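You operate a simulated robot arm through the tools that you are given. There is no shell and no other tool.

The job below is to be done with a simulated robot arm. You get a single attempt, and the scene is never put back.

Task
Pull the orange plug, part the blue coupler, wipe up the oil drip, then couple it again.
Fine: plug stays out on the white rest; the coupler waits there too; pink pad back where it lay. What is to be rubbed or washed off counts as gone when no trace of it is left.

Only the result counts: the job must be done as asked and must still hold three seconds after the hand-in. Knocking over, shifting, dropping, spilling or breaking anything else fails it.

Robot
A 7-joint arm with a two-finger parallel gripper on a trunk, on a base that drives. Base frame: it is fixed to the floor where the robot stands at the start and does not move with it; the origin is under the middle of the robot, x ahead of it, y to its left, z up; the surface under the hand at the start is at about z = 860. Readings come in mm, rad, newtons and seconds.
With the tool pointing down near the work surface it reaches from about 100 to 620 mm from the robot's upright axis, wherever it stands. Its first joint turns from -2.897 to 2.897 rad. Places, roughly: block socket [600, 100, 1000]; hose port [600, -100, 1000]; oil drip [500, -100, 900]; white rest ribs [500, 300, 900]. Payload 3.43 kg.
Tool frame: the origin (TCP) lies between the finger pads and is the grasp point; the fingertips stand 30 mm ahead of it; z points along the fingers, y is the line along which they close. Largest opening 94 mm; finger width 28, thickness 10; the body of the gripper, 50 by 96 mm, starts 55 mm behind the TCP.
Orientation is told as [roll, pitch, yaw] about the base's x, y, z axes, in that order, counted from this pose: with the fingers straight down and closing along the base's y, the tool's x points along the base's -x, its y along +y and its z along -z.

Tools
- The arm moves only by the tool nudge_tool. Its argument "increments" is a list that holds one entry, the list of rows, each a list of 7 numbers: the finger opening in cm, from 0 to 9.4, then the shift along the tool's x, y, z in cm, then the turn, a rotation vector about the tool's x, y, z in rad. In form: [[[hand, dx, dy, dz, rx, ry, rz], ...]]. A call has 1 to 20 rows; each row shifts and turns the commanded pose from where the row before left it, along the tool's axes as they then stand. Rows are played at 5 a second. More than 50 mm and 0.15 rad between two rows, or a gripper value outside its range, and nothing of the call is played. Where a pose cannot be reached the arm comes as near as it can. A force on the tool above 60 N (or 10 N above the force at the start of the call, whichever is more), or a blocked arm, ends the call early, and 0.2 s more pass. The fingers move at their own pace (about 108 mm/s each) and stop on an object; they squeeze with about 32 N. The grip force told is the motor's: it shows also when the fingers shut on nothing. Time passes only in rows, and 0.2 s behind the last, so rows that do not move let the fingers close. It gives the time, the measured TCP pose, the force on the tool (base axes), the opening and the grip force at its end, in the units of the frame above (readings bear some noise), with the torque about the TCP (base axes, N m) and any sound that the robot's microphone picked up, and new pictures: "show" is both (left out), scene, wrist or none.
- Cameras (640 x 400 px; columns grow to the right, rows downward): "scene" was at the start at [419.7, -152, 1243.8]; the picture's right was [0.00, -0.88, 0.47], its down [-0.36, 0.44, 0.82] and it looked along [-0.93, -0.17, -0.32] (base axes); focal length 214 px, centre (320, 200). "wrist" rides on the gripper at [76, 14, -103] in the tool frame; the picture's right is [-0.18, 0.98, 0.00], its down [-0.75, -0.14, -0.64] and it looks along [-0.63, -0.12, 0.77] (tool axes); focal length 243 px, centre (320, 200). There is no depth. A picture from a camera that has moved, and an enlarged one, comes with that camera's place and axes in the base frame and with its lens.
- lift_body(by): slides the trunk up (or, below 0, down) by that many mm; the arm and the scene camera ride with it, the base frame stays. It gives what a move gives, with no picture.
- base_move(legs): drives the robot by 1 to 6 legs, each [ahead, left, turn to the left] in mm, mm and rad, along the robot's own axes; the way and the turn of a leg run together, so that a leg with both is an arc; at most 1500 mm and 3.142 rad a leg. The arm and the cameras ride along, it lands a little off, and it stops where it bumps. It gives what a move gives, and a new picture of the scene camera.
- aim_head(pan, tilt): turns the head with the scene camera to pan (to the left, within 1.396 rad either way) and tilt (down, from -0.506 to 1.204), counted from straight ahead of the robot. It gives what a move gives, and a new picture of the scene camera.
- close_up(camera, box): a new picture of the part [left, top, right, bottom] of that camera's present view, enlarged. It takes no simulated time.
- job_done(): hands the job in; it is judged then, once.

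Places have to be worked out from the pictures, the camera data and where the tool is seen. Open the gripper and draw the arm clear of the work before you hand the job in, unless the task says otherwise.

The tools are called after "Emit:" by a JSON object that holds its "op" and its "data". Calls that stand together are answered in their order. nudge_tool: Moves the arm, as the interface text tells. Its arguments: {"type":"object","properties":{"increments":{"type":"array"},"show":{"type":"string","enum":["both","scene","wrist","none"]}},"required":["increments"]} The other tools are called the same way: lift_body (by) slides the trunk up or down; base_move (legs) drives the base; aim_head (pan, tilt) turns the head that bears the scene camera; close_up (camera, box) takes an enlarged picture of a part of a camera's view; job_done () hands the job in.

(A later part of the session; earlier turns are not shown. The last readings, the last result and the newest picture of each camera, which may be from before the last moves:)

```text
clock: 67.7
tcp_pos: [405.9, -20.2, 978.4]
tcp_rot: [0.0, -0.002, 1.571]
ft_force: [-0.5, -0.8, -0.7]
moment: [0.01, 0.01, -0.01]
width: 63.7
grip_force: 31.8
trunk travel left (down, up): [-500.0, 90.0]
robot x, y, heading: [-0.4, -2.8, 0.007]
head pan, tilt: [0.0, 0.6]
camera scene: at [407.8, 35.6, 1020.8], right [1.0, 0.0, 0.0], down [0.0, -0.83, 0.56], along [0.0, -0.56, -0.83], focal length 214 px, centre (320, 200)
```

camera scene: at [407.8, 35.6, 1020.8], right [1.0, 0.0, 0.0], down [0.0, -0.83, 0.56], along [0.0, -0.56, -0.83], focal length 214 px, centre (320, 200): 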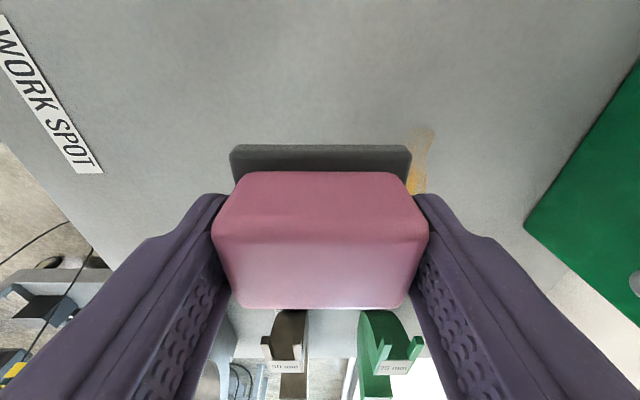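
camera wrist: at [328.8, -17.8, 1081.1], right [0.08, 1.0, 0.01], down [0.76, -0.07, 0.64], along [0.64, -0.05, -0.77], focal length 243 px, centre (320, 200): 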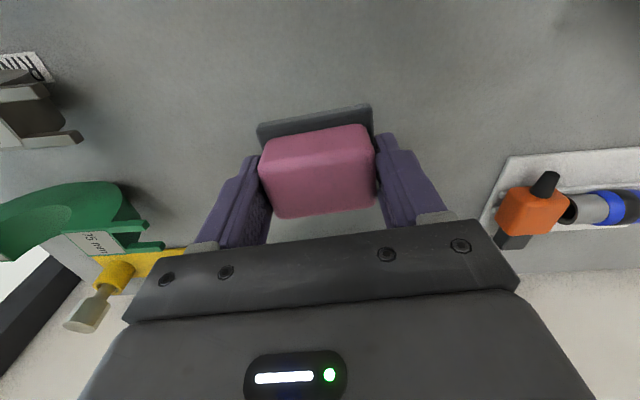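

Now at yaw +90°. Moving to (480, 15) and lowering to just above contact.

Emit:
{"op": "nudge_tool", "data": {"increments": [[[0, -1.75, -3.73, 0, 0, 0, 0], [0, -1.75, -3.73, 0, 0, 0, 0], [0, 0, 0, 3.3, 0, 0, 0], [0, 0, 0, 3.2, 0, 0, 0], [0, 0, 0, 0, 0, 0, 0]]], "show": "both"}}

```text
clock: 68.8
tcp_pos: [480.2, 18.0, 912.3]
tcp_rot: [0.0, 0.0, 1.57]
ft_force: [-0.2, 0.0, -0.6]
moment: [-0.01, 0.02, 0.0]
width: 63.5
grip_force: 32.1
trunk travel left (down, up): [-500.0, 90.0]
robot x, y, heading: [3.0, 0.2, 0.01]
head pan, tilt: [0.0, 0.6]
camera scene: at [482.7, 73.0, 953.7], right [1.0, 0.0, 0.0], down [0.0, -0.83, 0.56], along [0.0, -0.56, -0.83], focal length 214 px, centre (320, 200)
camera wrist: at [466.7, -59.8, 1015.4], right [-0.98, 0.18, 0.0], down [0.14, 0.75, 0.64], along [0.12, 0.63, -0.77], focal length 243 px, centre (320, 200)
```

scene: 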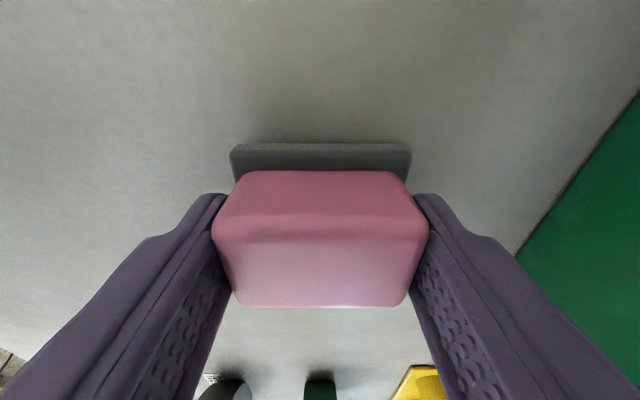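
wrist: 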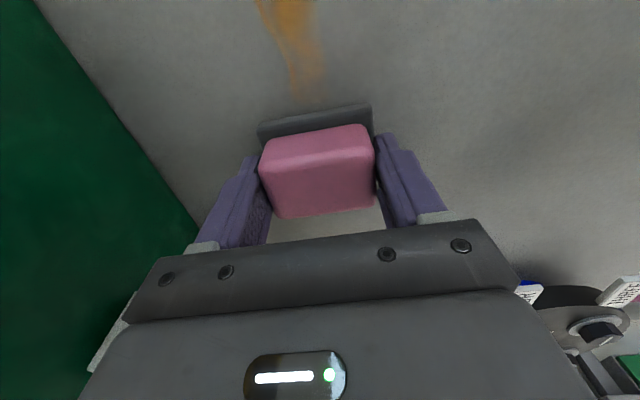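

Lower onto the bench with light pressure.

Emit:
{"op": "nudge_tool", "data": {"increments": [[[0, 0, 0, 0.4, 0, 0, 0], [0, 0, 0, 0.3, 0, 0, 0], [0, 0, 0, 0, 0, 0, 0]]], "show": "none"}}

```text
clock: 69.7
tcp_pos: [479.6, 16.1, 904.8]
tcp_rot: [0.001, -0.002, 1.571]
ft_force: [0.1, 0.7, -0.4]
moment: [0.01, -0.04, 0.0]
width: 63.5
grip_force: 32.2
trunk travel left (down, up): [-500.0, 90.0]
robot x, y, heading: [-0.3, -1.9, 0.006]
head pan, tilt: [0.0, 0.6]
```

Emit:
{"op": "nudge_tool", "data": {"increments": [[[0, 0, 0, 0.15, 0, 0, 0], [0, 0, 0, 0.1, 0, 0, 0], [0, 0, 0, 0, 0, 0, 0]]], "show": "none"}}

```text
clock: 70.5
tcp_pos: [479.7, 16.8, 902.7]
tcp_rot: [-0.002, -0.002, 1.57]
ft_force: [-1.3, -0.1, 10.9]
moment: [0.1, 0.49, 0.05]
width: 63.6
grip_force: 32.3
trunk travel left (down, up): [-500.0, 90.0]
robot x, y, heading: [-0.1, 4.6, 0.007]
head pan, tilt: [0.0, 0.6]
```

Contact ≈11 N but off-centre toward the -x edge (moment 0.49 Nm), so the pad is slightly tilted. I'll tilt the tool by 0.015 rad about base y to flatten it and re-read.

Emit:
{"op": "nudge_tool", "data": {"increments": [[[0, 0, 0, 0, -0.015, 0, 0], [0, 0, 0, 0, 0, 0, 0]]], "show": "none"}}

```text
clock: 71.0
tcp_pos: [480.8, 17.1, 904.0]
tcp_rot: [0.014, -0.001, 1.571]
ft_force: [-0.3, 2.1, 9.4]
moment: [0.16, -0.32, 0.08]
width: 63.4
grip_force: 32.2
trunk travel left (down, up): [-500.0, 90.0]
robot x, y, heading: [-0.3, -0.5, 0.006]
head pan, tilt: [0.0, 0.6]
```

Moment flipped sign, so flat is about halfway; rotating back 0.006 and sweeping toward -y across the remaining strip.

Emit:
{"op": "nudge_tool", "data": {"increments": [[[0, 0, 0, 0, 0.006, 0, 0], [0, 1.5, 0, 0, 0, 0, 0], [0, 1.5, 0, 0, 0, 0, 0], [0, 1.5, 0, 0, 0, 0, 0], [0, 1.5, 0, 0, 0, 0, 0], [0, 1.5, 0, 0, 0, 0, 0], [0, 1.5, 0, 0, 0, 0, 0], [0, 1.5, 0, 0, 0, 0, 0], [0, 1.5, 0, 0, 0, 0, 0], [0, 0, 0, 0, 0, 0, 0]]], "show": "both"}}

```text
clock: 73.2
tcp_pos: [481.1, -104.8, 903.6]
tcp_rot: [0.005, 0.0, 1.57]
ft_force: [0.9, 2.8, 12.9]
moment: [0.2, -0.32, 0.05]
width: 63.7
grip_force: 32.2
trunk travel left (down, up): [-500.0, 90.0]
robot x, y, heading: [-2.7, -2.2, 0.009]
head pan, tilt: [0.0, 0.6]
camera scene: at [482.3, -50.4, 945.9], right [1.0, 0.0, -0.01], down [0.0, -0.83, 0.56], along [0.0, -0.56, -0.83], focal length 214 px, centre (320, 200)
camera wrist: at [466.7, -183.1, 1007.8], right [-0.98, 0.18, 0.01], down [0.14, 0.75, 0.64], along [0.11, 0.63, -0.77], focal length 243 px, centre (320, 200)
```

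scene: 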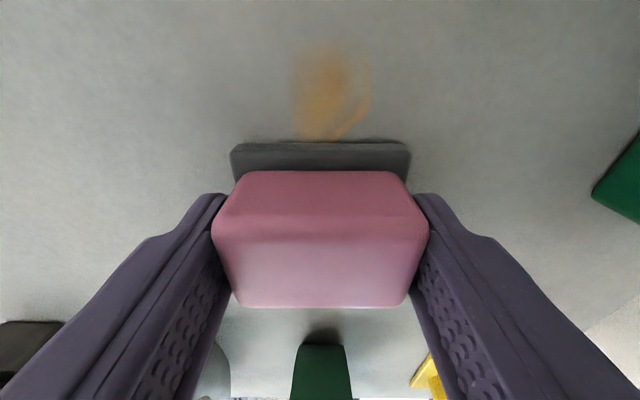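
wrist: 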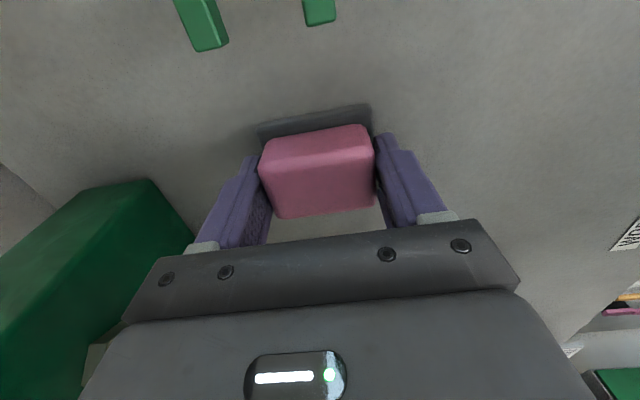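

Mostly faded but a trace remains under the sole's middle. Sweeping back toward +y with slightly more pressure and less tilt.

Emit:
{"op": "nudge_tool", "data": {"increments": [[[0, 0, 0, 0.08, 0.004, 0, 0], [0, -1.3, 0, 0, 0, 0, 0], [0, -1.3, 0, 0, 0, 0, 0], [0, -1.3, 0, 0, 0, 0, 0], [0, -1.3, 0, 0, 0, 0, 0], [0, -1.3, 0, 0, 0, 0, 0], [0, -1.3, 0, 0, 0, 0, 0], [0, -1.3, 0, 0, 0, 0, 0], [0, 0, 0, 0, 0, 0, 0]]], "show": "both"}}

```text
clock: 75.2
tcp_pos: [479.1, -13.9, 904.3]
tcp_rot: [0.006, 0.0, 1.571]
ft_force: [-0.3, -1.9, 7.9]
moment: [0.06, -0.05, -0.04]
width: 63.6
grip_force: 31.9
trunk travel left (down, up): [-500.0, 90.0]
robot x, y, heading: [0.7, 1.0, 0.008]
head pan, tilt: [0.0, 0.6]
camera scene: at [481.3, 42.2, 945.1], right [1.0, 0.0, 0.0], down [0.0, -0.83, 0.56], along [0.0, -0.56, -0.83], focal length 214 px, centre (320, 200)
camera wrist: at [465.7, -90.5, 1006.8], right [-0.98, 0.18, 0.01], down [0.14, 0.75, 0.64], along [0.11, 0.63, -0.77], focal length 243 px, centre (320, 200)
```

scene: 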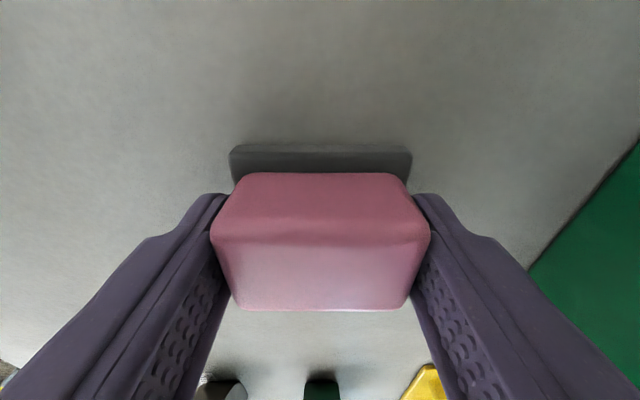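
wrist: 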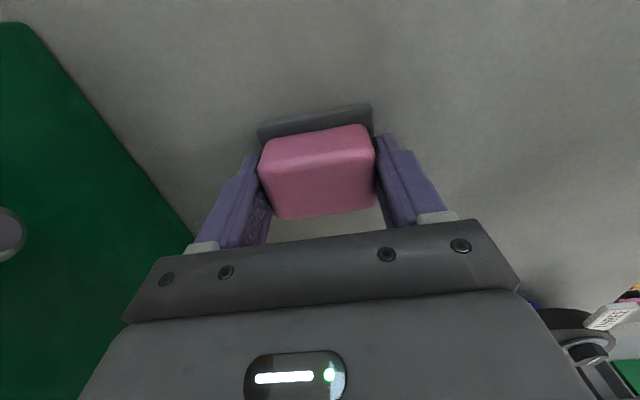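

Looks clean now. A couple more passes at slightly different x to be thorough, then inspect.

Emit:
{"op": "nudge_tool", "data": {"increments": [[[0, 0, -0.7, 0, 0, 0, 0], [0, 1.4, 0, 0, 0, 0, 0], [0, 1.4, 0, 0, 0, 0, 0], [0, 1.4, 0, 0, 0, 0, 0], [0, 1.4, 0, 0, 0, 0, 0], [0, 1.4, 0, 0, 0, 0, 0], [0, 1.4, 0, 0, 0, 0, 0], [0, 1.4, 0, 0, 0, 0, 0], [0, 0, 1.3, 0, 0, 0, 0], [0, 0, 1.3, 0, 0, 0, 0], [0, -1.4, 0, 0, 0, 0, 0], [0, -1.4, 0, 0, 0, 0, 0], [0, -1.4, 0, 0, 0, 0, 0], [0, -1.4, 0, 0, 0, 0, 0], [0, -1.4, 0, 0, 0, 0, 0], [0, -1.4, 0, 0, 0, 0, 0], [0, -1.4, 0, 0, 0, 0, 0], [0, 0, 0, 0, 0, 0, 0]]], "show": "none"}}

```text
clock: 79.0
tcp_pos: [460.3, -14.0, 902.2]
tcp_rot: [0.004, 0.0, 1.571]
ft_force: [0.4, 1.0, -0.8]
moment: [0.03, 0.01, -0.01]
width: 63.5
grip_force: 31.9
trunk travel left (down, up): [-500.0, 90.0]
robot x, y, heading: [1.8, 2.1, 0.006]
head pan, tilt: [0.0, 0.6]
```

Contact vanished on the last pass (pad crept up a bit in the grip). Lifting to inspect the bench.

Emit:
{"op": "nudge_tool", "data": {"increments": [[[0, 0, 0, -4.0, 0, 0, 0], [0, -2.0, 0, -4.0, 0, 0, 0], [0, -4.0, 0, -2.0, 0, 0, 0], [0, -4.0, 0, -1.0, 0, 0, 0], [0, 0, 0, 0, 0, 0, 0]]], "show": "both"}}

```text
clock: 80.2
tcp_pos: [460.2, 85.3, 1012.5]
tcp_rot: [0.004, -0.002, 1.572]
ft_force: [0.1, -1.2, -0.4]
moment: [0.06, -0.01, 0.01]
width: 63.7
grip_force: 32.3
trunk travel left (down, up): [-500.0, 90.0]
robot x, y, heading: [-0.8, 0.4, 0.004]
head pan, tilt: [0.0, 0.6]
camera scene: at [463.1, 140.5, 1053.6], right [1.0, 0.0, 0.0], down [0.0, -0.83, 0.56], along [0.0, -0.56, -0.83], focal length 214 px, centre (320, 200)
camera wrist: at [447.3, 7.8, 1115.4], right [-0.98, 0.18, 0.0], down [0.14, 0.75, 0.64], along [0.12, 0.63, -0.77], focal length 243 px, centre (320, 200)
```

scene: 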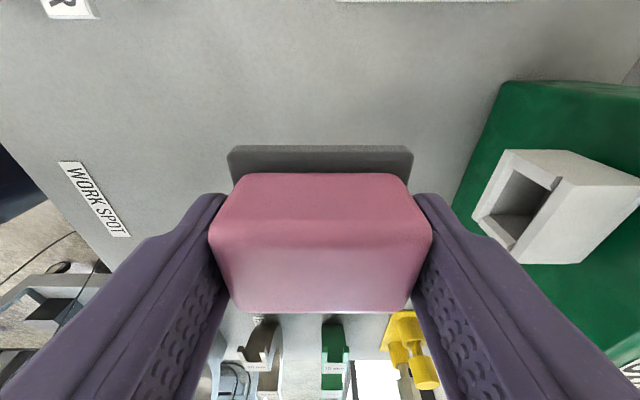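
wrist: 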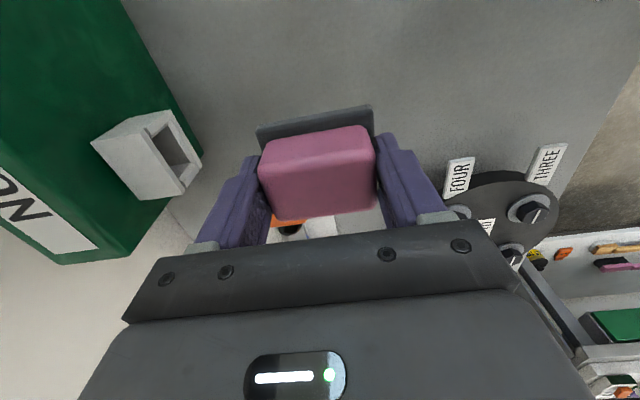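

The oil area is hidden by the pad here. I'll move back and return to yaw 0.08 to view the patch area straight down.

Emit:
{"op": "nudge_tool", "data": {"increments": [[[0, 1.5, 3.75, 0, 0.004, 0, 0], [0, 1.5, 3.75, 0, 0, 0, 0], [0, 1.5, 3.75, 0, 0, 0, 0], [0, 1.5, 3.75, 0, 0, 0, 0], [0, 0, 0, 0, 0, 0, 0.1491], [0, 0, 0, 0, 0, 0, 0.1491], [0, 0, 0, 0, 0, 0, 0.1491], [0, 0, 0, 0, 0, 0, 0.1491], [0, 0, 0, 0, 0, 0, 0.1491], [0, 0, 0, 0, 0, 0, 0.1491], [0, 0, 0, 0, 0, 0, 0.1491], [0, 0, 0, 0, 0, 0, 0.1491], [0, 0, 0, 0, 0, 0, 0.1491], [0, 0, 0, 0, 0, 0, 0.1491], [0, 0, 0, 0, 0, 0, 0]]], "show": "none"}}

Emit:
{"op": "aim_head", "data": {"pan": 0.0, "tilt": 0.0}}

Emit:
{"op": "close_up", "data": {"camera": "scene", "box": [300, 80, 520, 230]}}

```text
clock: 83.5
tcp_pos: [311.3, 27.8, 1013.0]
tcp_rot: [0.002, 0.001, 0.078]
ft_force: [0.7, 0.2, -0.8]
moment: [0.02, 0.03, 0.02]
width: 63.8
grip_force: 32.0
trunk travel left (down, up): [-500.0, 90.0]
robot x, y, heading: [1.7, 3.1, 0.004]
head pan, tilt: [0.0, 0.6]
```

```text
clock: 84.5
tcp_pos: [311.7, 26.5, 1013.6]
tcp_rot: [0.0, 0.001, 0.08]
ft_force: [-0.5, 0.6, -0.2]
moment: [0.02, 0.0, -0.01]
width: 63.6
grip_force: 32.1
trunk travel left (down, up): [-500.0, 90.0]
robot x, y, heading: [-1.1, 0.4, 0.005]
head pan, tilt: [0.0, 0.0]
camera scene: at [423.3, 36.1, 1053.8], right [0.08, -1.0, 0.0], down [-1.0, -0.08, 0.0], along [0.0, 0.0, -1.0], focal length 214 px, centre (320, 200)
```

scene: 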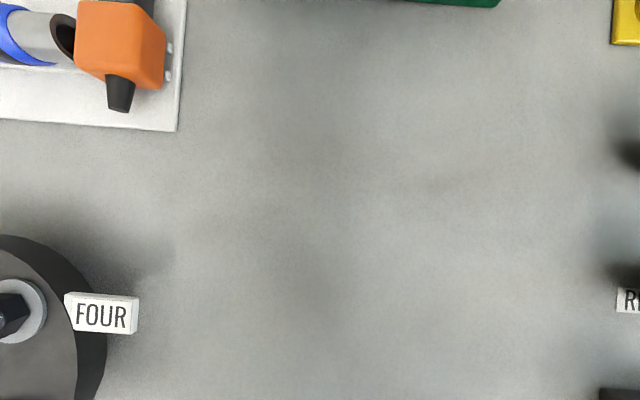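

```text
2.67 times, centred on (410, 155) of scene
camera zoom: at [423.3, 36.1, 1053.8], right [0.08, -1.0, 0.0], down [-1.0, -0.08, 0.0], along [0.0, 0.0, -1.0], focal length 572 px, centre (80, 320)
```

zoom: 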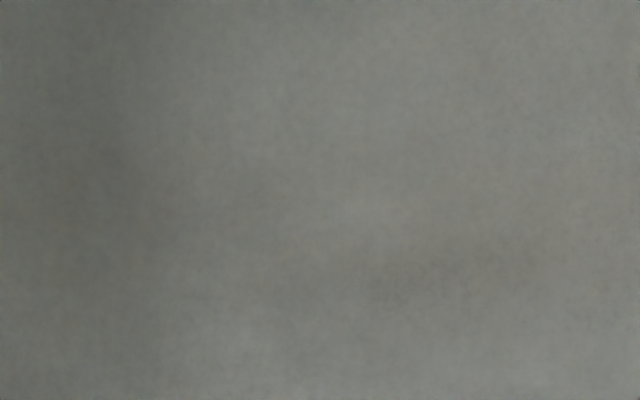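

There may be a very faint brownish tint around (449, -85). Zooming further.

Emit:
{"op": "close_up", "data": {"camera": "scene", "box": [400, 130, 520, 210]}}

Emit:
{"op": "close_up", "data": {"camera": "scene", "box": [330, 60, 490, 160]}}

```text
5.00 times, centred on (460, 170) of scene
camera zoom: at [423.3, 36.1, 1053.8], right [0.08, -1.0, 0.0], down [-1.0, -0.08, 0.0], along [0.0, 0.0, -1.0], focal length 1072 px, centre (-380, 350)
```

zoom: 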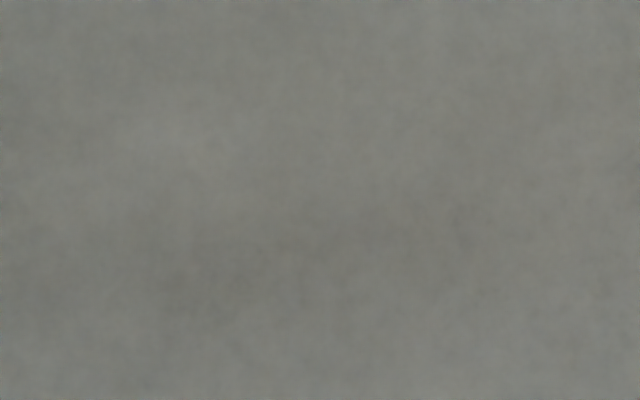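

```text
4.00 times, centred on (410, 110) of scene
camera zoom: at [423.3, 36.1, 1053.8], right [0.08, -1.0, 0.0], down [-1.0, -0.08, 0.0], along [0.0, 0.0, -1.0], focal length 858 px, centre (-40, 560)
```

zoom: 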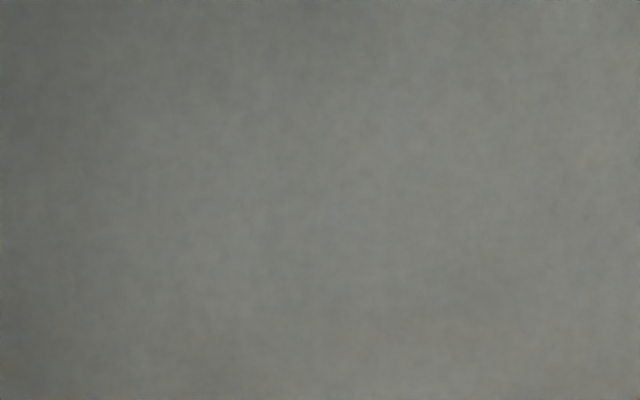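

There may be a very faint residue around x 440–464, y -112…-64. I'll re-wipe the area with firmer pressure; first tuck the head (tilt 1.2) so it can't reach the nipple.

Emit:
{"op": "aim_head", "data": {"pan": 0.0, "tilt": 1.2}}

Emit:
{"op": "nudge_tool", "data": {"increments": [[[0, -3.45, -0.96, 0, 0, 0, 0], [0, -3.45, -0.96, 0, 0, 0, 0], [0, -3.45, -0.96, 0, 0, 0, 0], [0, -3.45, -0.96, 0, 0, 0, 0], [0, 0, 0, 3.5, 0, 0, 0], [0, 0, 0, 3.5, 0, 0, 0], [0, 0, 0, 3.3, 0, 0, 0], [0, 0, 0, 0, 0, 0, 0]]], "show": "wrist"}}

```text
clock: 85.8
tcp_pos: [312.6, 27.9, 1012.7]
tcp_rot: [0.001, 0.0, 0.081]
ft_force: [-0.3, -0.3, -1.0]
moment: [-0.01, -0.02, 0.03]
width: 63.6
grip_force: 31.7
trunk travel left (down, up): [-500.0, 90.0]
robot x, y, heading: [-0.9, -1.7, 0.006]
head pan, tilt: [0.0, 1.201]
camera scene: at [323.9, 28.0, 1087.8], right [0.08, -1.0, 0.0], down [-0.36, -0.03, 0.93], along [-0.93, -0.07, -0.36], focal length 214 px, centre (320, 200)
```

scene: 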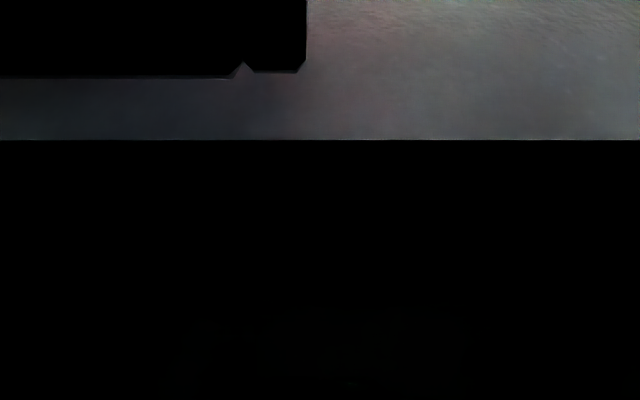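

```text
clock: 87.7
tcp_pos: [450.5, -1.7, 910.5]
tcp_rot: [0.001, 0.001, 0.081]
ft_force: [-0.2, 0.0, -0.8]
moment: [0.03, -0.02, -0.01]
width: 63.8
grip_force: 31.9
trunk travel left (down, up): [-500.0, 90.0]
robot x, y, heading: [0.4, 2.4, 0.003]
head pan, tilt: [0.0, 1.201]
camera wrist: at [374.3, 4.7, 1014.9], right [0.1, 0.99, 0.0], down [0.76, -0.08, 0.64], along [0.64, -0.07, -0.77], focal length 243 px, centre (320, 200)
```

wrist: 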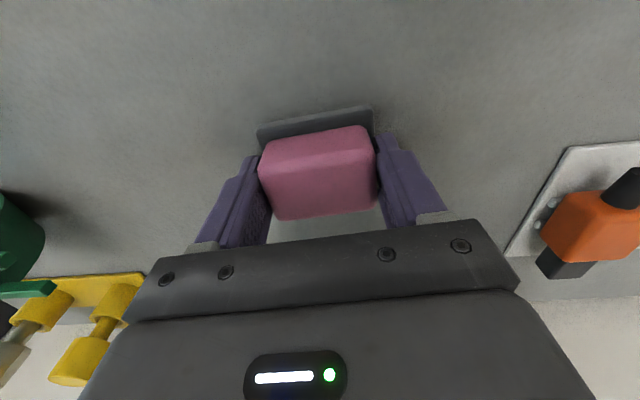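

Table looks clean here from this angle; still I'll lower to contact and re-wipe the area.

Emit:
{"op": "nudge_tool", "data": {"increments": [[[0, 0, 0, 0.5, 0, 0, 0], [0, 0, 0, 0.3, 0, 0, 0], [0, 0, 0, 0, 0, 0, 0]]], "show": "none"}}

```text
clock: 88.5
tcp_pos: [451.4, -0.8, 903.2]
tcp_rot: [0.002, -0.001, 0.08]
ft_force: [0.5, -0.4, 10.8]
moment: [0.16, 0.18, 0.05]
width: 63.6
grip_force: 31.6
trunk travel left (down, up): [-500.0, 90.0]
robot x, y, heading: [-0.3, 2.4, 0.006]
head pan, tilt: [0.0, 1.201]
```

≈11 N contact, fairly centred. Sweeping -y at x≈451, stepping -22 mm in x, and sweeping back.

Emit:
{"op": "nudge_tool", "data": {"increments": [[[0, 0.115, -1.435, 0.05, 0, 0, 0], [0, 0.115, -1.435, 0, 0, 0, 0], [0, 0.115, -1.435, 0, 0, 0, 0], [0, 0.115, -1.435, 0, 0, 0, 0], [0, 0.115, -1.435, 0, 0, 0, 0], [0, 0.115, -1.435, 0, 0, 0, 0], [0, 0.115, -1.435, 0, 0, 0, 0], [0, 0.115, -1.435, 0, 0, 0, 0], [0, 1.1, 0.09, 0, 0, 0, 0], [0, 1.1, 0.09, 0, 0, 0, 0], [0, -0.115, 1.435, 0, 0, 0, 0], [0, -0.115, 1.435, 0, 0, 0, 0], [0, -0.115, 1.435, 0, 0, 0, 0], [0, -0.115, 1.435, 0, 0, 0, 0], [0, -0.115, 1.435, 0, 0, 0, 0], [0, -0.115, 1.435, 0, 0, 0, 0], [0, -0.115, 1.435, 0, 0, 0, 0], [0, -0.115, 1.435, 0, 0, 0, 0], [0, 0, 0, 0, 0, 0, 0]]], "show": "none"}}

```text
clock: 92.5
tcp_pos: [430.0, -2.3, 900.2]
tcp_rot: [0.003, -0.003, 0.08]
ft_force: [-0.6, 0.0, 7.5]
moment: [-0.17, -0.01, 0.0]
width: 63.8
grip_force: 32.1
trunk travel left (down, up): [-500.0, 90.0]
robot x, y, heading: [2.7, -1.4, 0.004]
head pan, tilt: [0.0, 1.201]
```

Another back-and-forth at x≈457 to finish.

Emit:
{"op": "nudge_tool", "data": {"increments": [[[0, -1.35, -0.108, 0.04, 0, 0, 0], [0, -1.35, -0.108, 0, 0, 0, 0], [0, 0.115, -1.435, 0, 0, 0, 0], [0, 0.115, -1.435, 0, 0, 0, 0], [0, 0.115, -1.435, 0, 0, 0, 0], [0, 0.115, -1.435, 0, 0, 0, 0], [0, 0.115, -1.435, 0, 0, 0, 0], [0, 0.115, -1.435, 0, 0, 0, 0], [0, 0.115, -1.435, 0, 0, 0, 0], [0, 0.115, -1.435, 0, 0, 0, 0], [0, -0.115, 1.435, 0, 0, 0, 0], [0, -0.115, 1.435, 0, 0, 0, 0], [0, -0.115, 1.435, 0, 0, 0, 0], [0, -0.115, 1.435, 0, 0, 0, 0], [0, -0.115, 1.435, 0, 0, 0, 0], [0, -0.115, 1.435, 0, 0, 0, 0], [0, -0.115, 1.435, 0, 0, 0, 0], [0, -0.115, 1.435, 0, 0, 0, 0], [0, 0, 0, 0, 0, 0, 0]]], "show": "none"}}

```text
clock: 96.5
tcp_pos: [457.3, -1.6, 901.9]
tcp_rot: [0.0, -0.002, 0.081]
ft_force: [-0.9, -3.8, 15.0]
moment: [-0.34, -0.05, -0.06]
width: 63.5
grip_force: 31.8
trunk travel left (down, up): [-500.0, 90.0]
robot x, y, heading: [-1.8, 1.7, 0.004]
head pan, tilt: [0.0, 1.201]
```

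Lifting and moving back to inspect from above again.

Emit:
{"op": "nudge_tool", "data": {"increments": [[[0, 0, 0, -3.5, 0, 0, 0], [0, 0, 0, -4.0, 0, 0, 0], [0, 0, 0, -3.6, 0, 0, 0], [0, 3.58, 0.3, 0, 0, 0, 0], [0, 3.58, 0.3, 0, 0, 0, 0], [0, 3.58, 0.3, 0, 0, 0, 0], [0, 3.58, 0.3, 0, 0, 0, 0], [0, 0, 0, 0, 0, 0, 0]]], "show": "none"}}

Emit:
{"op": "aim_head", "data": {"pan": 0.0, "tilt": 0.0}}

Emit:
{"op": "close_up", "data": {"camera": "scene", "box": [280, 70, 480, 230]}}

```text
clock: 98.2
tcp_pos: [313.3, 1.3, 1012.9]
tcp_rot: [0.002, 0.002, 0.08]
ft_force: [-0.9, -0.2, 0.0]
moment: [-0.01, -0.02, 0.04]
width: 63.5
grip_force: 32.0
trunk travel left (down, up): [-500.0, 90.0]
robot x, y, heading: [0.5, 0.0, 0.005]
head pan, tilt: [0.0, 1.201]
```

```text
clock: 99.7
tcp_pos: [314.0, 0.6, 1012.4]
tcp_rot: [0.002, -0.001, 0.081]
ft_force: [0.7, 0.2, 0.0]
moment: [0.03, -0.01, 0.01]
width: 63.6
grip_force: 31.8
trunk travel left (down, up): [-500.0, 90.0]
robot x, y, heading: [-0.5, -0.1, 0.007]
head pan, tilt: [0.0, 0.0]
camera scene: at [425.0, 9.7, 1052.8], right [0.08, -1.0, 0.0], down [-1.0, -0.08, 0.0], along [0.0, 0.0, -1.0], focal length 214 px, centre (320, 200)
```

scene: 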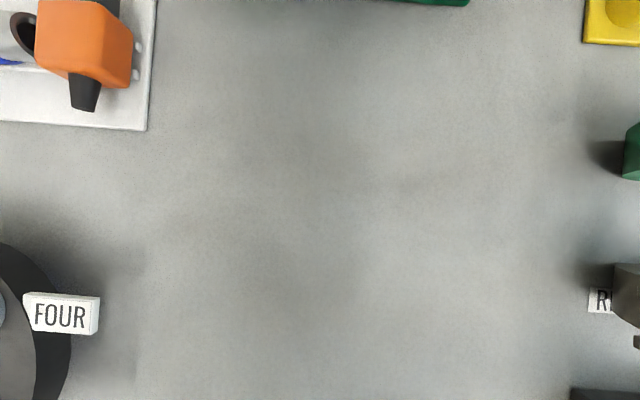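

```text
2.50 times, centred on (380, 150) of scene
camera zoom: at [425.0, 9.7, 1052.8], right [0.08, -1.0, 0.0], down [-1.0, -0.08, 0.0], along [0.0, 0.0, -1.0], focal length 536 px, centre (170, 325)
```

zoom: 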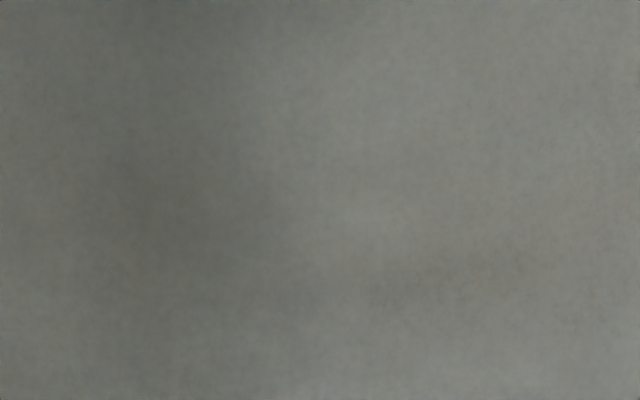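

The faint tint at (449, -83) hasn't changed with wiping, so it's likely bench texture. I'll take a closer look from directly above to be sure.

Emit:
{"op": "nudge_tool", "data": {"increments": [[[0, -0.96, -4.29, 2.0, 0, 0, 0], [0, -0.96, -4.29, 2.0, 0, 0, 0], [0, 0, 0, 0, 0, 0, 0]]], "show": "scene"}}

Emit:
{"op": "close_up", "data": {"camera": "scene", "box": [160, 60, 480, 260]}}

```text
clock: 100.5
tcp_pos: [341.6, -84.4, 972.2]
tcp_rot: [0.002, -0.001, 0.079]
ft_force: [0.3, 0.1, 0.0]
moment: [-0.03, 0.01, 0.0]
width: 63.8
grip_force: 32.0
trunk travel left (down, up): [-500.0, 90.0]
robot x, y, heading: [0.8, -0.8, 0.003]
head pan, tilt: [0.0, 0.0]
camera scene: at [452.8, -75.6, 1012.0], right [0.08, -1.0, 0.0], down [-1.0, -0.08, 0.0], along [0.0, 0.0, -1.0], focal length 214 px, centre (320, 200)
```

scene: 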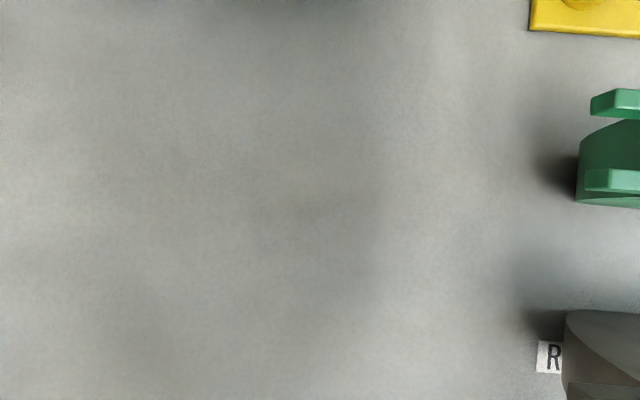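

```text
2.00 times, centred on (320, 160) of scene
camera zoom: at [452.8, -75.6, 1012.0], right [0.08, -1.0, 0.0], down [-1.0, -0.08, 0.0], along [0.0, 0.0, -1.0], focal length 429 px, centre (320, 280)
```

zoom: 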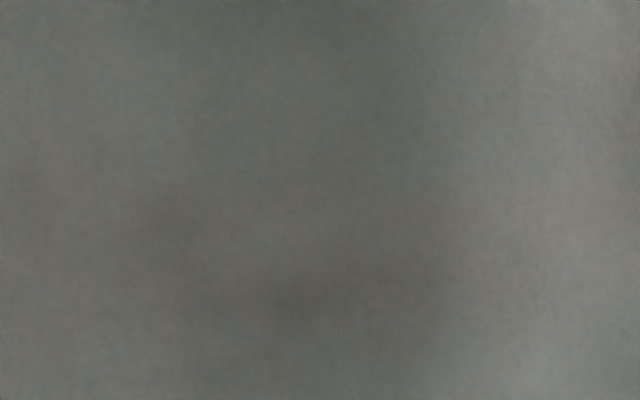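

No orange left, only bench mottling that also appears outside the patch. Now returning the pad to its original spot (252.5, 91.7), yaw 0.08.

Emit:
{"op": "nudge_tool", "data": {"increments": [[[0, 1.87, 4.57, 0, 0, 0, 0], [0, 1.87, 4.57, 0, 0, 0, 0], [0, 1.87, 4.57, 0, 0, 0, 0], [0, 1.87, 4.57, 0, 0, 0, 0], [0, 0, 0, 0, 0, 0, 0]]], "show": "none"}}

Emit:
{"op": "aim_head", "data": {"pan": 0.0, "tilt": 0.6}}

```text
clock: 101.7
tcp_pos: [249.0, 89.0, 971.8]
tcp_rot: [0.002, 0.0, 0.08]
ft_force: [0.2, 0.7, -1.2]
moment: [-0.01, 0.03, -0.03]
width: 63.5
grip_force: 32.5
trunk travel left (down, up): [-500.0, 90.0]
robot x, y, heading: [-2.1, 1.5, 0.005]
head pan, tilt: [0.0, 0.0]
```

```text
clock: 102.7
tcp_pos: [248.8, 88.9, 972.7]
tcp_rot: [0.001, 0.0, 0.08]
ft_force: [-0.2, -0.7, -1.1]
moment: [0.01, 0.01, 0.03]
width: 63.4
grip_force: 31.8
trunk travel left (down, up): [-500.0, 90.0]
robot x, y, heading: [2.8, 2.3, 0.006]
head pan, tilt: [0.0, 0.6]
camera scene: at [305.8, 93.7, 1013.9], right [0.08, -1.0, 0.0], down [-0.82, -0.07, 0.56], along [-0.56, -0.04, -0.83], focal length 214 px, centre (320, 200)
```

scene: 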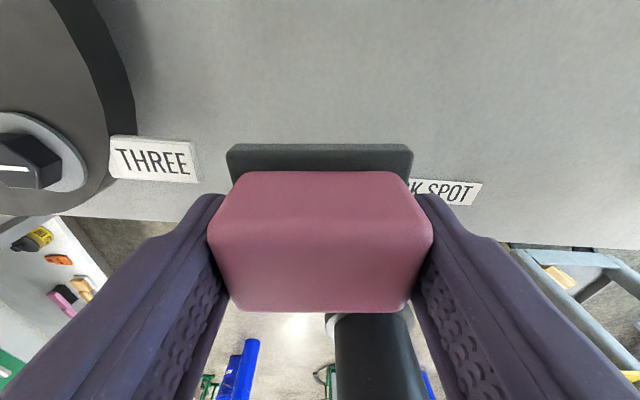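

Comparing the tags with the earlier lift picture, I'm ≈4–5 mm short in x. Correcting (+3.6, +2.8 mm) and lowering to z≈910 to compare with the picture at grip time.

Emit:
{"op": "nudge_tool", "data": {"increments": [[[0, -0.38, 0.25, 2.0, 0, 0, 0], [0, 0, 0, 2.5, 0, 0, 0], [0, 0, 0, 1.7, 0, 0, 0], [0, 0, 0, 0, 0, 0, 0]]], "show": "both"}}

```text
clock: 103.7
tcp_pos: [253.3, 91.8, 911.9]
tcp_rot: [0.003, 0.0, 0.08]
ft_force: [-0.7, 1.1, -0.9]
moment: [0.02, -0.02, 0.02]
width: 63.7
grip_force: 31.5
trunk travel left (down, up): [-500.0, 90.0]
robot x, y, heading: [1.2, 3.8, 0.006]
head pan, tilt: [0.0, 0.6]
camera scene: at [309.5, 97.0, 953.7], right [0.08, -1.0, 0.0], down [-0.82, -0.07, 0.57], along [-0.56, -0.04, -0.82], focal length 214 px, centre (320, 200)
camera wrist: at [176.2, 98.9, 1015.7], right [0.1, 0.99, 0.0], down [0.76, -0.08, 0.64], along [0.64, -0.07, -0.77], focal length 243 px, centre (320, 200)
```

scene: 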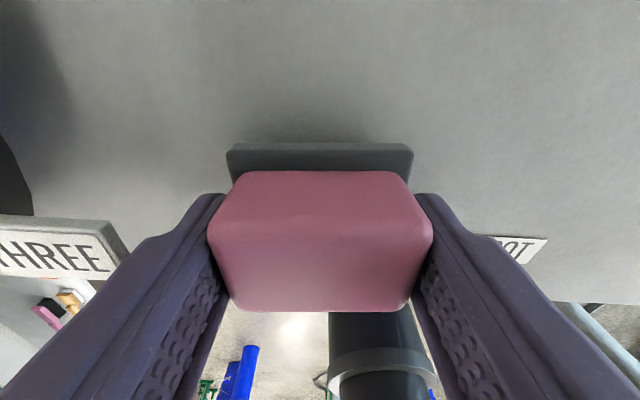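
wrist: 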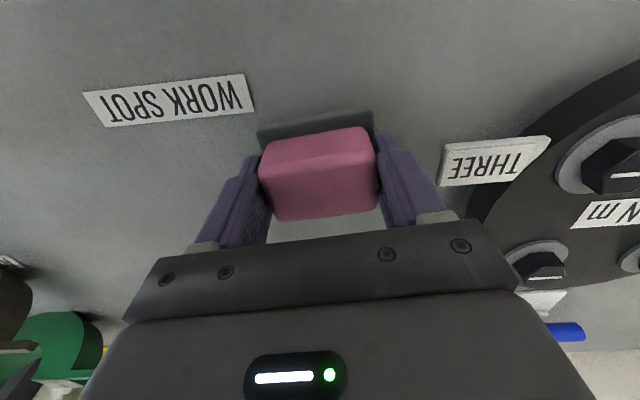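

Tag positions match the grip-time view to about 1 mm. Lowering to contact.

Emit:
{"op": "nudge_tool", "data": {"increments": [[[0, 0, 0, 0.5, 0, 0, 0], [0, 0, 0, 0.3, 0, 0, 0], [0, 0, 0, 0, 0, 0, 0]]], "show": "none"}}

```text
clock: 104.5
tcp_pos: [254.6, 94.1, 904.1]
tcp_rot: [0.001, -0.002, 0.08]
ft_force: [-0.2, 0.5, -0.6]
moment: [-0.02, -0.01, 0.02]
width: 63.7
grip_force: 32.5
trunk travel left (down, up): [-500.0, 90.0]
robot x, y, heading: [0.2, 4.5, 0.004]
head pan, tilt: [0.0, 0.6]
```

Emit:
{"op": "nudge_tool", "data": {"increments": [[[0, 0, 0, 0.15, 0, 0, 0], [0, 0, 0, 0.1, 0, 0, 0], [0, 0, 0, 0, 0, 0, 0]]], "show": "both"}}

```text
clock: 105.2
tcp_pos: [253.7, 94.3, 902.9]
tcp_rot: [0.0, -0.001, 0.08]
ft_force: [1.0, -2.3, 36.1]
moment: [-0.19, 0.02, -0.03]
width: 63.8
grip_force: 32.2
trunk travel left (down, up): [-500.0, 90.0]
robot x, y, heading: [-2.2, 1.9, 0.006]
head pan, tilt: [0.0, 0.6]
camera scene: at [310.3, 98.6, 943.8], right [0.08, -1.0, 0.0], down [-0.82, -0.07, 0.56], along [-0.56, -0.04, -0.83], focal length 214 px, centre (320, 200)
camera wrist: at [176.8, 100.5, 1005.5], right [0.1, 0.99, 0.0], down [0.76, -0.08, 0.64], along [0.64, -0.07, -0.77], focal length 243 px, centre (320, 200)
```

scene: 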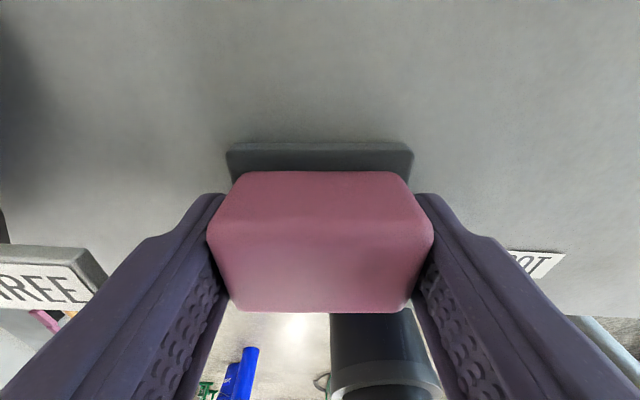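
wrist: 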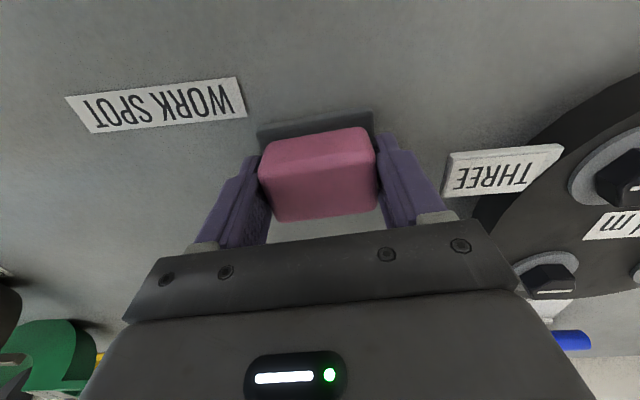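

Firm contact (36 N). Ease up, shift about -2 mm in y (images suggest a small +y drift), and settle lightly.

Emit:
{"op": "nudge_tool", "data": {"increments": [[[0, 0, 0, -0.3, 0, 0, 0], [0, 0, -0.2, 0, 0, 0, 0], [0, 0, 0, 0.1, 0, 0, 0], [0, 0, 0, 0, 0, 0, 0]]], "show": "wrist"}}

```text
clock: 106.2
tcp_pos: [253.9, 92.2, 901.4]
tcp_rot: [0.003, -0.001, 0.081]
ft_force: [-0.1, -0.4, -0.6]
moment: [0.02, 0.02, -0.02]
width: 63.7
grip_force: 32.1
trunk travel left (down, up): [-500.0, 90.0]
robot x, y, heading: [2.1, 2.7, 0.005]
head pan, tilt: [0.0, 0.6]
camera wrist: at [176.6, 99.4, 1006.1], right [0.1, 0.99, 0.0], down [0.76, -0.08, 0.64], along [0.64, -0.07, -0.77], focal length 243 px, centre (320, 200)
```

wrist: 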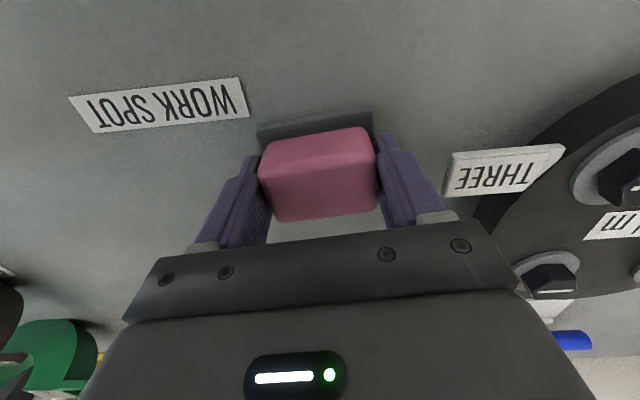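

Position is within ~1–2 mm of the original. Opening the fingers gently.

Emit:
{"op": "nudge_tool", "data": {"increments": [[[0, 0, 0, 0.05, 0, 0, 0], [6.5, 0, 0, 0, 0, 0, 0], [6.8, 0, 0, 0, 0, 0, 0], [7.4, 0, 0, 0, 0, 0, 0], [7.8, 0, 0, 0, 0, 0, 0], [7.8, 0, 0, 0, 0, 0, 0]]], "show": "both"}}

```text
clock: 107.7
tcp_pos: [253.7, 92.7, 901.4]
tcp_rot: [0.0, -0.001, 0.08]
ft_force: [0.8, 3.3, 10.4]
moment: [-0.31, -0.01, 0.04]
width: 75.8
grip_force: 0.2
trunk travel left (down, up): [-500.0, 90.0]
robot x, y, heading: [2.2, 0.1, 0.011]
head pan, tilt: [0.0, 0.6]
camera scene: at [310.3, 98.0, 943.7], right [0.08, -1.0, 0.0], down [-0.82, -0.07, 0.56], along [-0.56, -0.04, -0.83], focal length 214 px, centre (320, 200)
camera wrist: at [176.9, 99.9, 1005.5], right [0.1, 0.99, 0.0], down [0.76, -0.08, 0.64], along [0.64, -0.07, -0.77], focal length 243 px, centre (320, 200)
```

scene: 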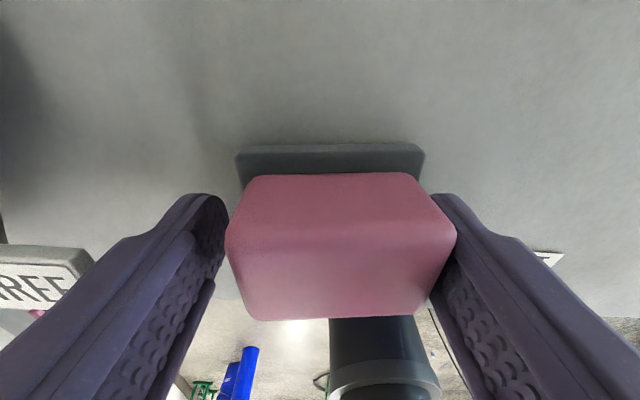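
wrist: 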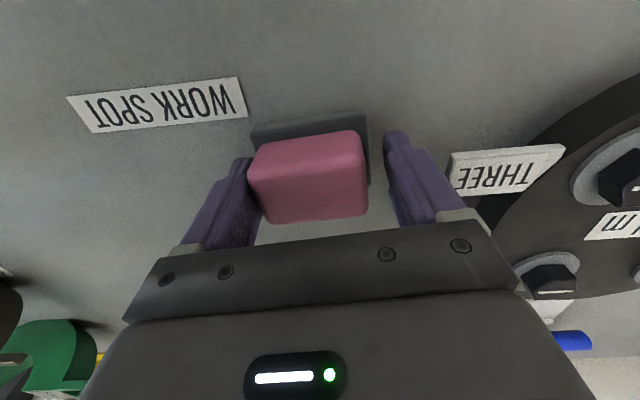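

The opening right finger dragged the pad a few mm toward -y because the fingertips rest on the sole's ledge (the pad had crept up). I'll raise 6 mm to free it, then look.

Emit:
{"op": "nudge_tool", "data": {"increments": [[[7.8, 0, 0, -0.6, 0, 0, 0], [7.8, 0, 0, 0, 0, 0, 0]]], "show": "both"}}

```text
clock: 108.2
tcp_pos: [254.7, 92.8, 906.5]
tcp_rot: [0.001, 0.0, 0.081]
ft_force: [-1.7, 0.2, -0.9]
moment: [0.01, -0.01, -0.01]
width: 78.0
grip_force: 0.0
trunk travel left (down, up): [-500.0, 90.0]
robot x, y, heading: [-1.5, -0.3, 0.002]
head pan, tilt: [0.0, 0.6]
camera scene: at [310.6, 98.1, 949.3], right [0.08, -1.0, 0.0], down [-0.82, -0.07, 0.57], along [-0.56, -0.04, -0.82], focal length 214 px, centre (320, 200)
camera wrist: at [177.2, 100.0, 1011.3], right [0.1, 0.99, 0.0], down [0.76, -0.08, 0.64], along [0.64, -0.07, -0.77], focal length 243 px, centre (320, 200)
```

scene: 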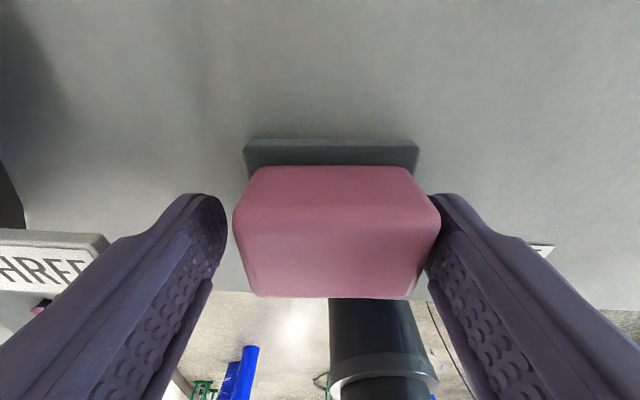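
wrist: 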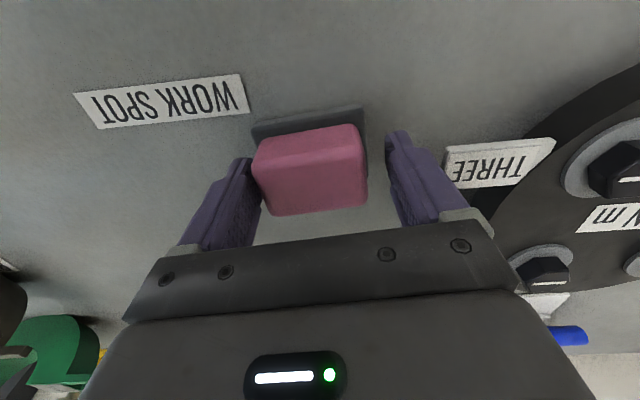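

Pad is flat on the bench, ~6 mm toward -y and ~3 mm toward +x of its original place. I'll re-grip it from this height (fingers clear of the sole), lift 3 mm, shift to the original spot and set it down.

Emit:
{"op": "nudge_tool", "data": {"increments": [[[7.8, 0, -0.1, 0, 0, 0, 0], [6.6, 0, 0, 0, 0, 0, 0], [0, 0, 0, 0, 0, 0, 0], [0, 0, 0, 0, 0, 0, 0], [0, 0, 0, 0, 0, 0, 0], [0, 0, 0, -0.3, 0, 0, 0], [0, 0.3, 0, 0, 0, 0, 0], [0, 0, 0, 0.2, 0, 0, 0], [0, 0, 0, 0, 0, 0, 0]]], "show": "both"}}

```text
clock: 110.2
tcp_pos: [252.2, 91.1, 908.4]
tcp_rot: [0.0, 0.002, 0.08]
ft_force: [0.0, -0.1, -0.7]
moment: [-0.01, -0.04, -0.01]
width: 63.3
grip_force: 31.9
trunk travel left (down, up): [-500.0, 90.0]
robot x, y, heading: [-2.2, 0.8, 0.008]
head pan, tilt: [0.0, 0.6]
camera scene: at [308.3, 96.0, 950.5], right [0.08, -1.0, 0.0], down [-0.82, -0.07, 0.56], along [-0.56, -0.04, -0.83], focal length 214 px, centre (320, 200)
camera wrist: at [174.9, 98.0, 1012.5], right [0.1, 0.99, 0.0], down [0.76, -0.08, 0.64], along [0.64, -0.07, -0.77], focal length 243 px, centre (320, 200)
```

scene: 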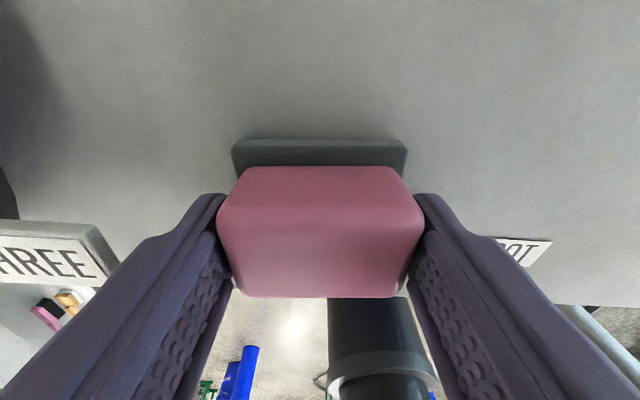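
wrist: 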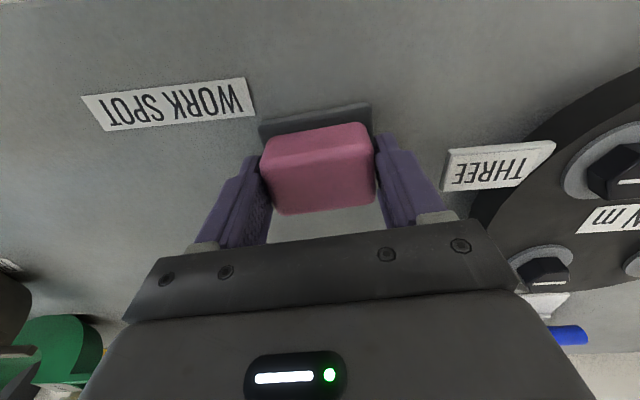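

Within ~1 mm now. Lower the last 1–2 mm and release.

Emit:
{"op": "nudge_tool", "data": {"increments": [[[0, 0, 0, 0.1, 0, 0, 0], [0, 0, 0, 0.06, 0, 0, 0], [0, 0, 0, 0, 0, 0, 0]]], "show": "none"}}

```text
clock: 111.0
tcp_pos: [252.1, 91.4, 907.8]
tcp_rot: [0.002, 0.0, 0.078]
ft_force: [1.4, 1.9, 11.2]
moment: [-0.14, 0.05, 0.02]
width: 63.5
grip_force: 32.3
trunk travel left (down, up): [-500.0, 90.0]
robot x, y, heading: [-0.7, -0.3, 0.007]
head pan, tilt: [0.0, 0.6]
```

Emit:
{"op": "nudge_tool", "data": {"increments": [[[0, 0, 0, -0.08, 0, 0, 0], [6.45, 0, 0, 0, 0, 0, 0], [6.7, 0, 0, 0, 0, 0, 0], [7.2, 0, 0, 0, 0, 0, 0], [7.6, 0, 0, 0, 0, 0, 0], [7.6, 0, 0, 0, 0, 0, 0]]], "show": "both"}}

```text
clock: 112.5
tcp_pos: [251.2, 91.2, 908.2]
tcp_rot: [0.001, 0.0, 0.082]
ft_force: [0.1, -0.7, -0.2]
moment: [-0.05, -0.03, -0.03]
width: 75.9
grip_force: 0.1
trunk travel left (down, up): [-500.0, 90.0]
robot x, y, heading: [0.1, 3.3, 0.002]
head pan, tilt: [0.0, 0.6]
camera scene: at [307.9, 96.1, 949.6], right [0.08, -1.0, 0.0], down [-0.82, -0.07, 0.56], along [-0.56, -0.04, -0.83], focal length 214 px, centre (320, 200)
camera wrist: at [174.5, 98.1, 1011.6], right [0.1, 0.99, 0.0], down [0.76, -0.08, 0.64], along [0.64, -0.07, -0.77], focal length 243 px, centre (320, 200)
```

scene: 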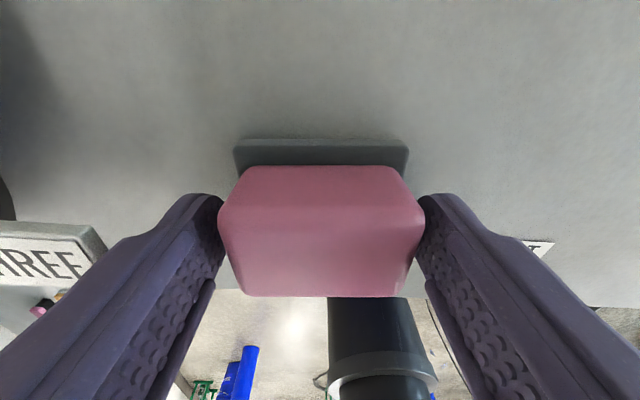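
wrist: 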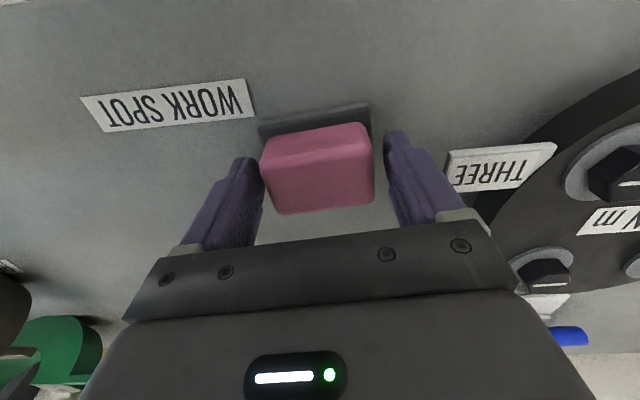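

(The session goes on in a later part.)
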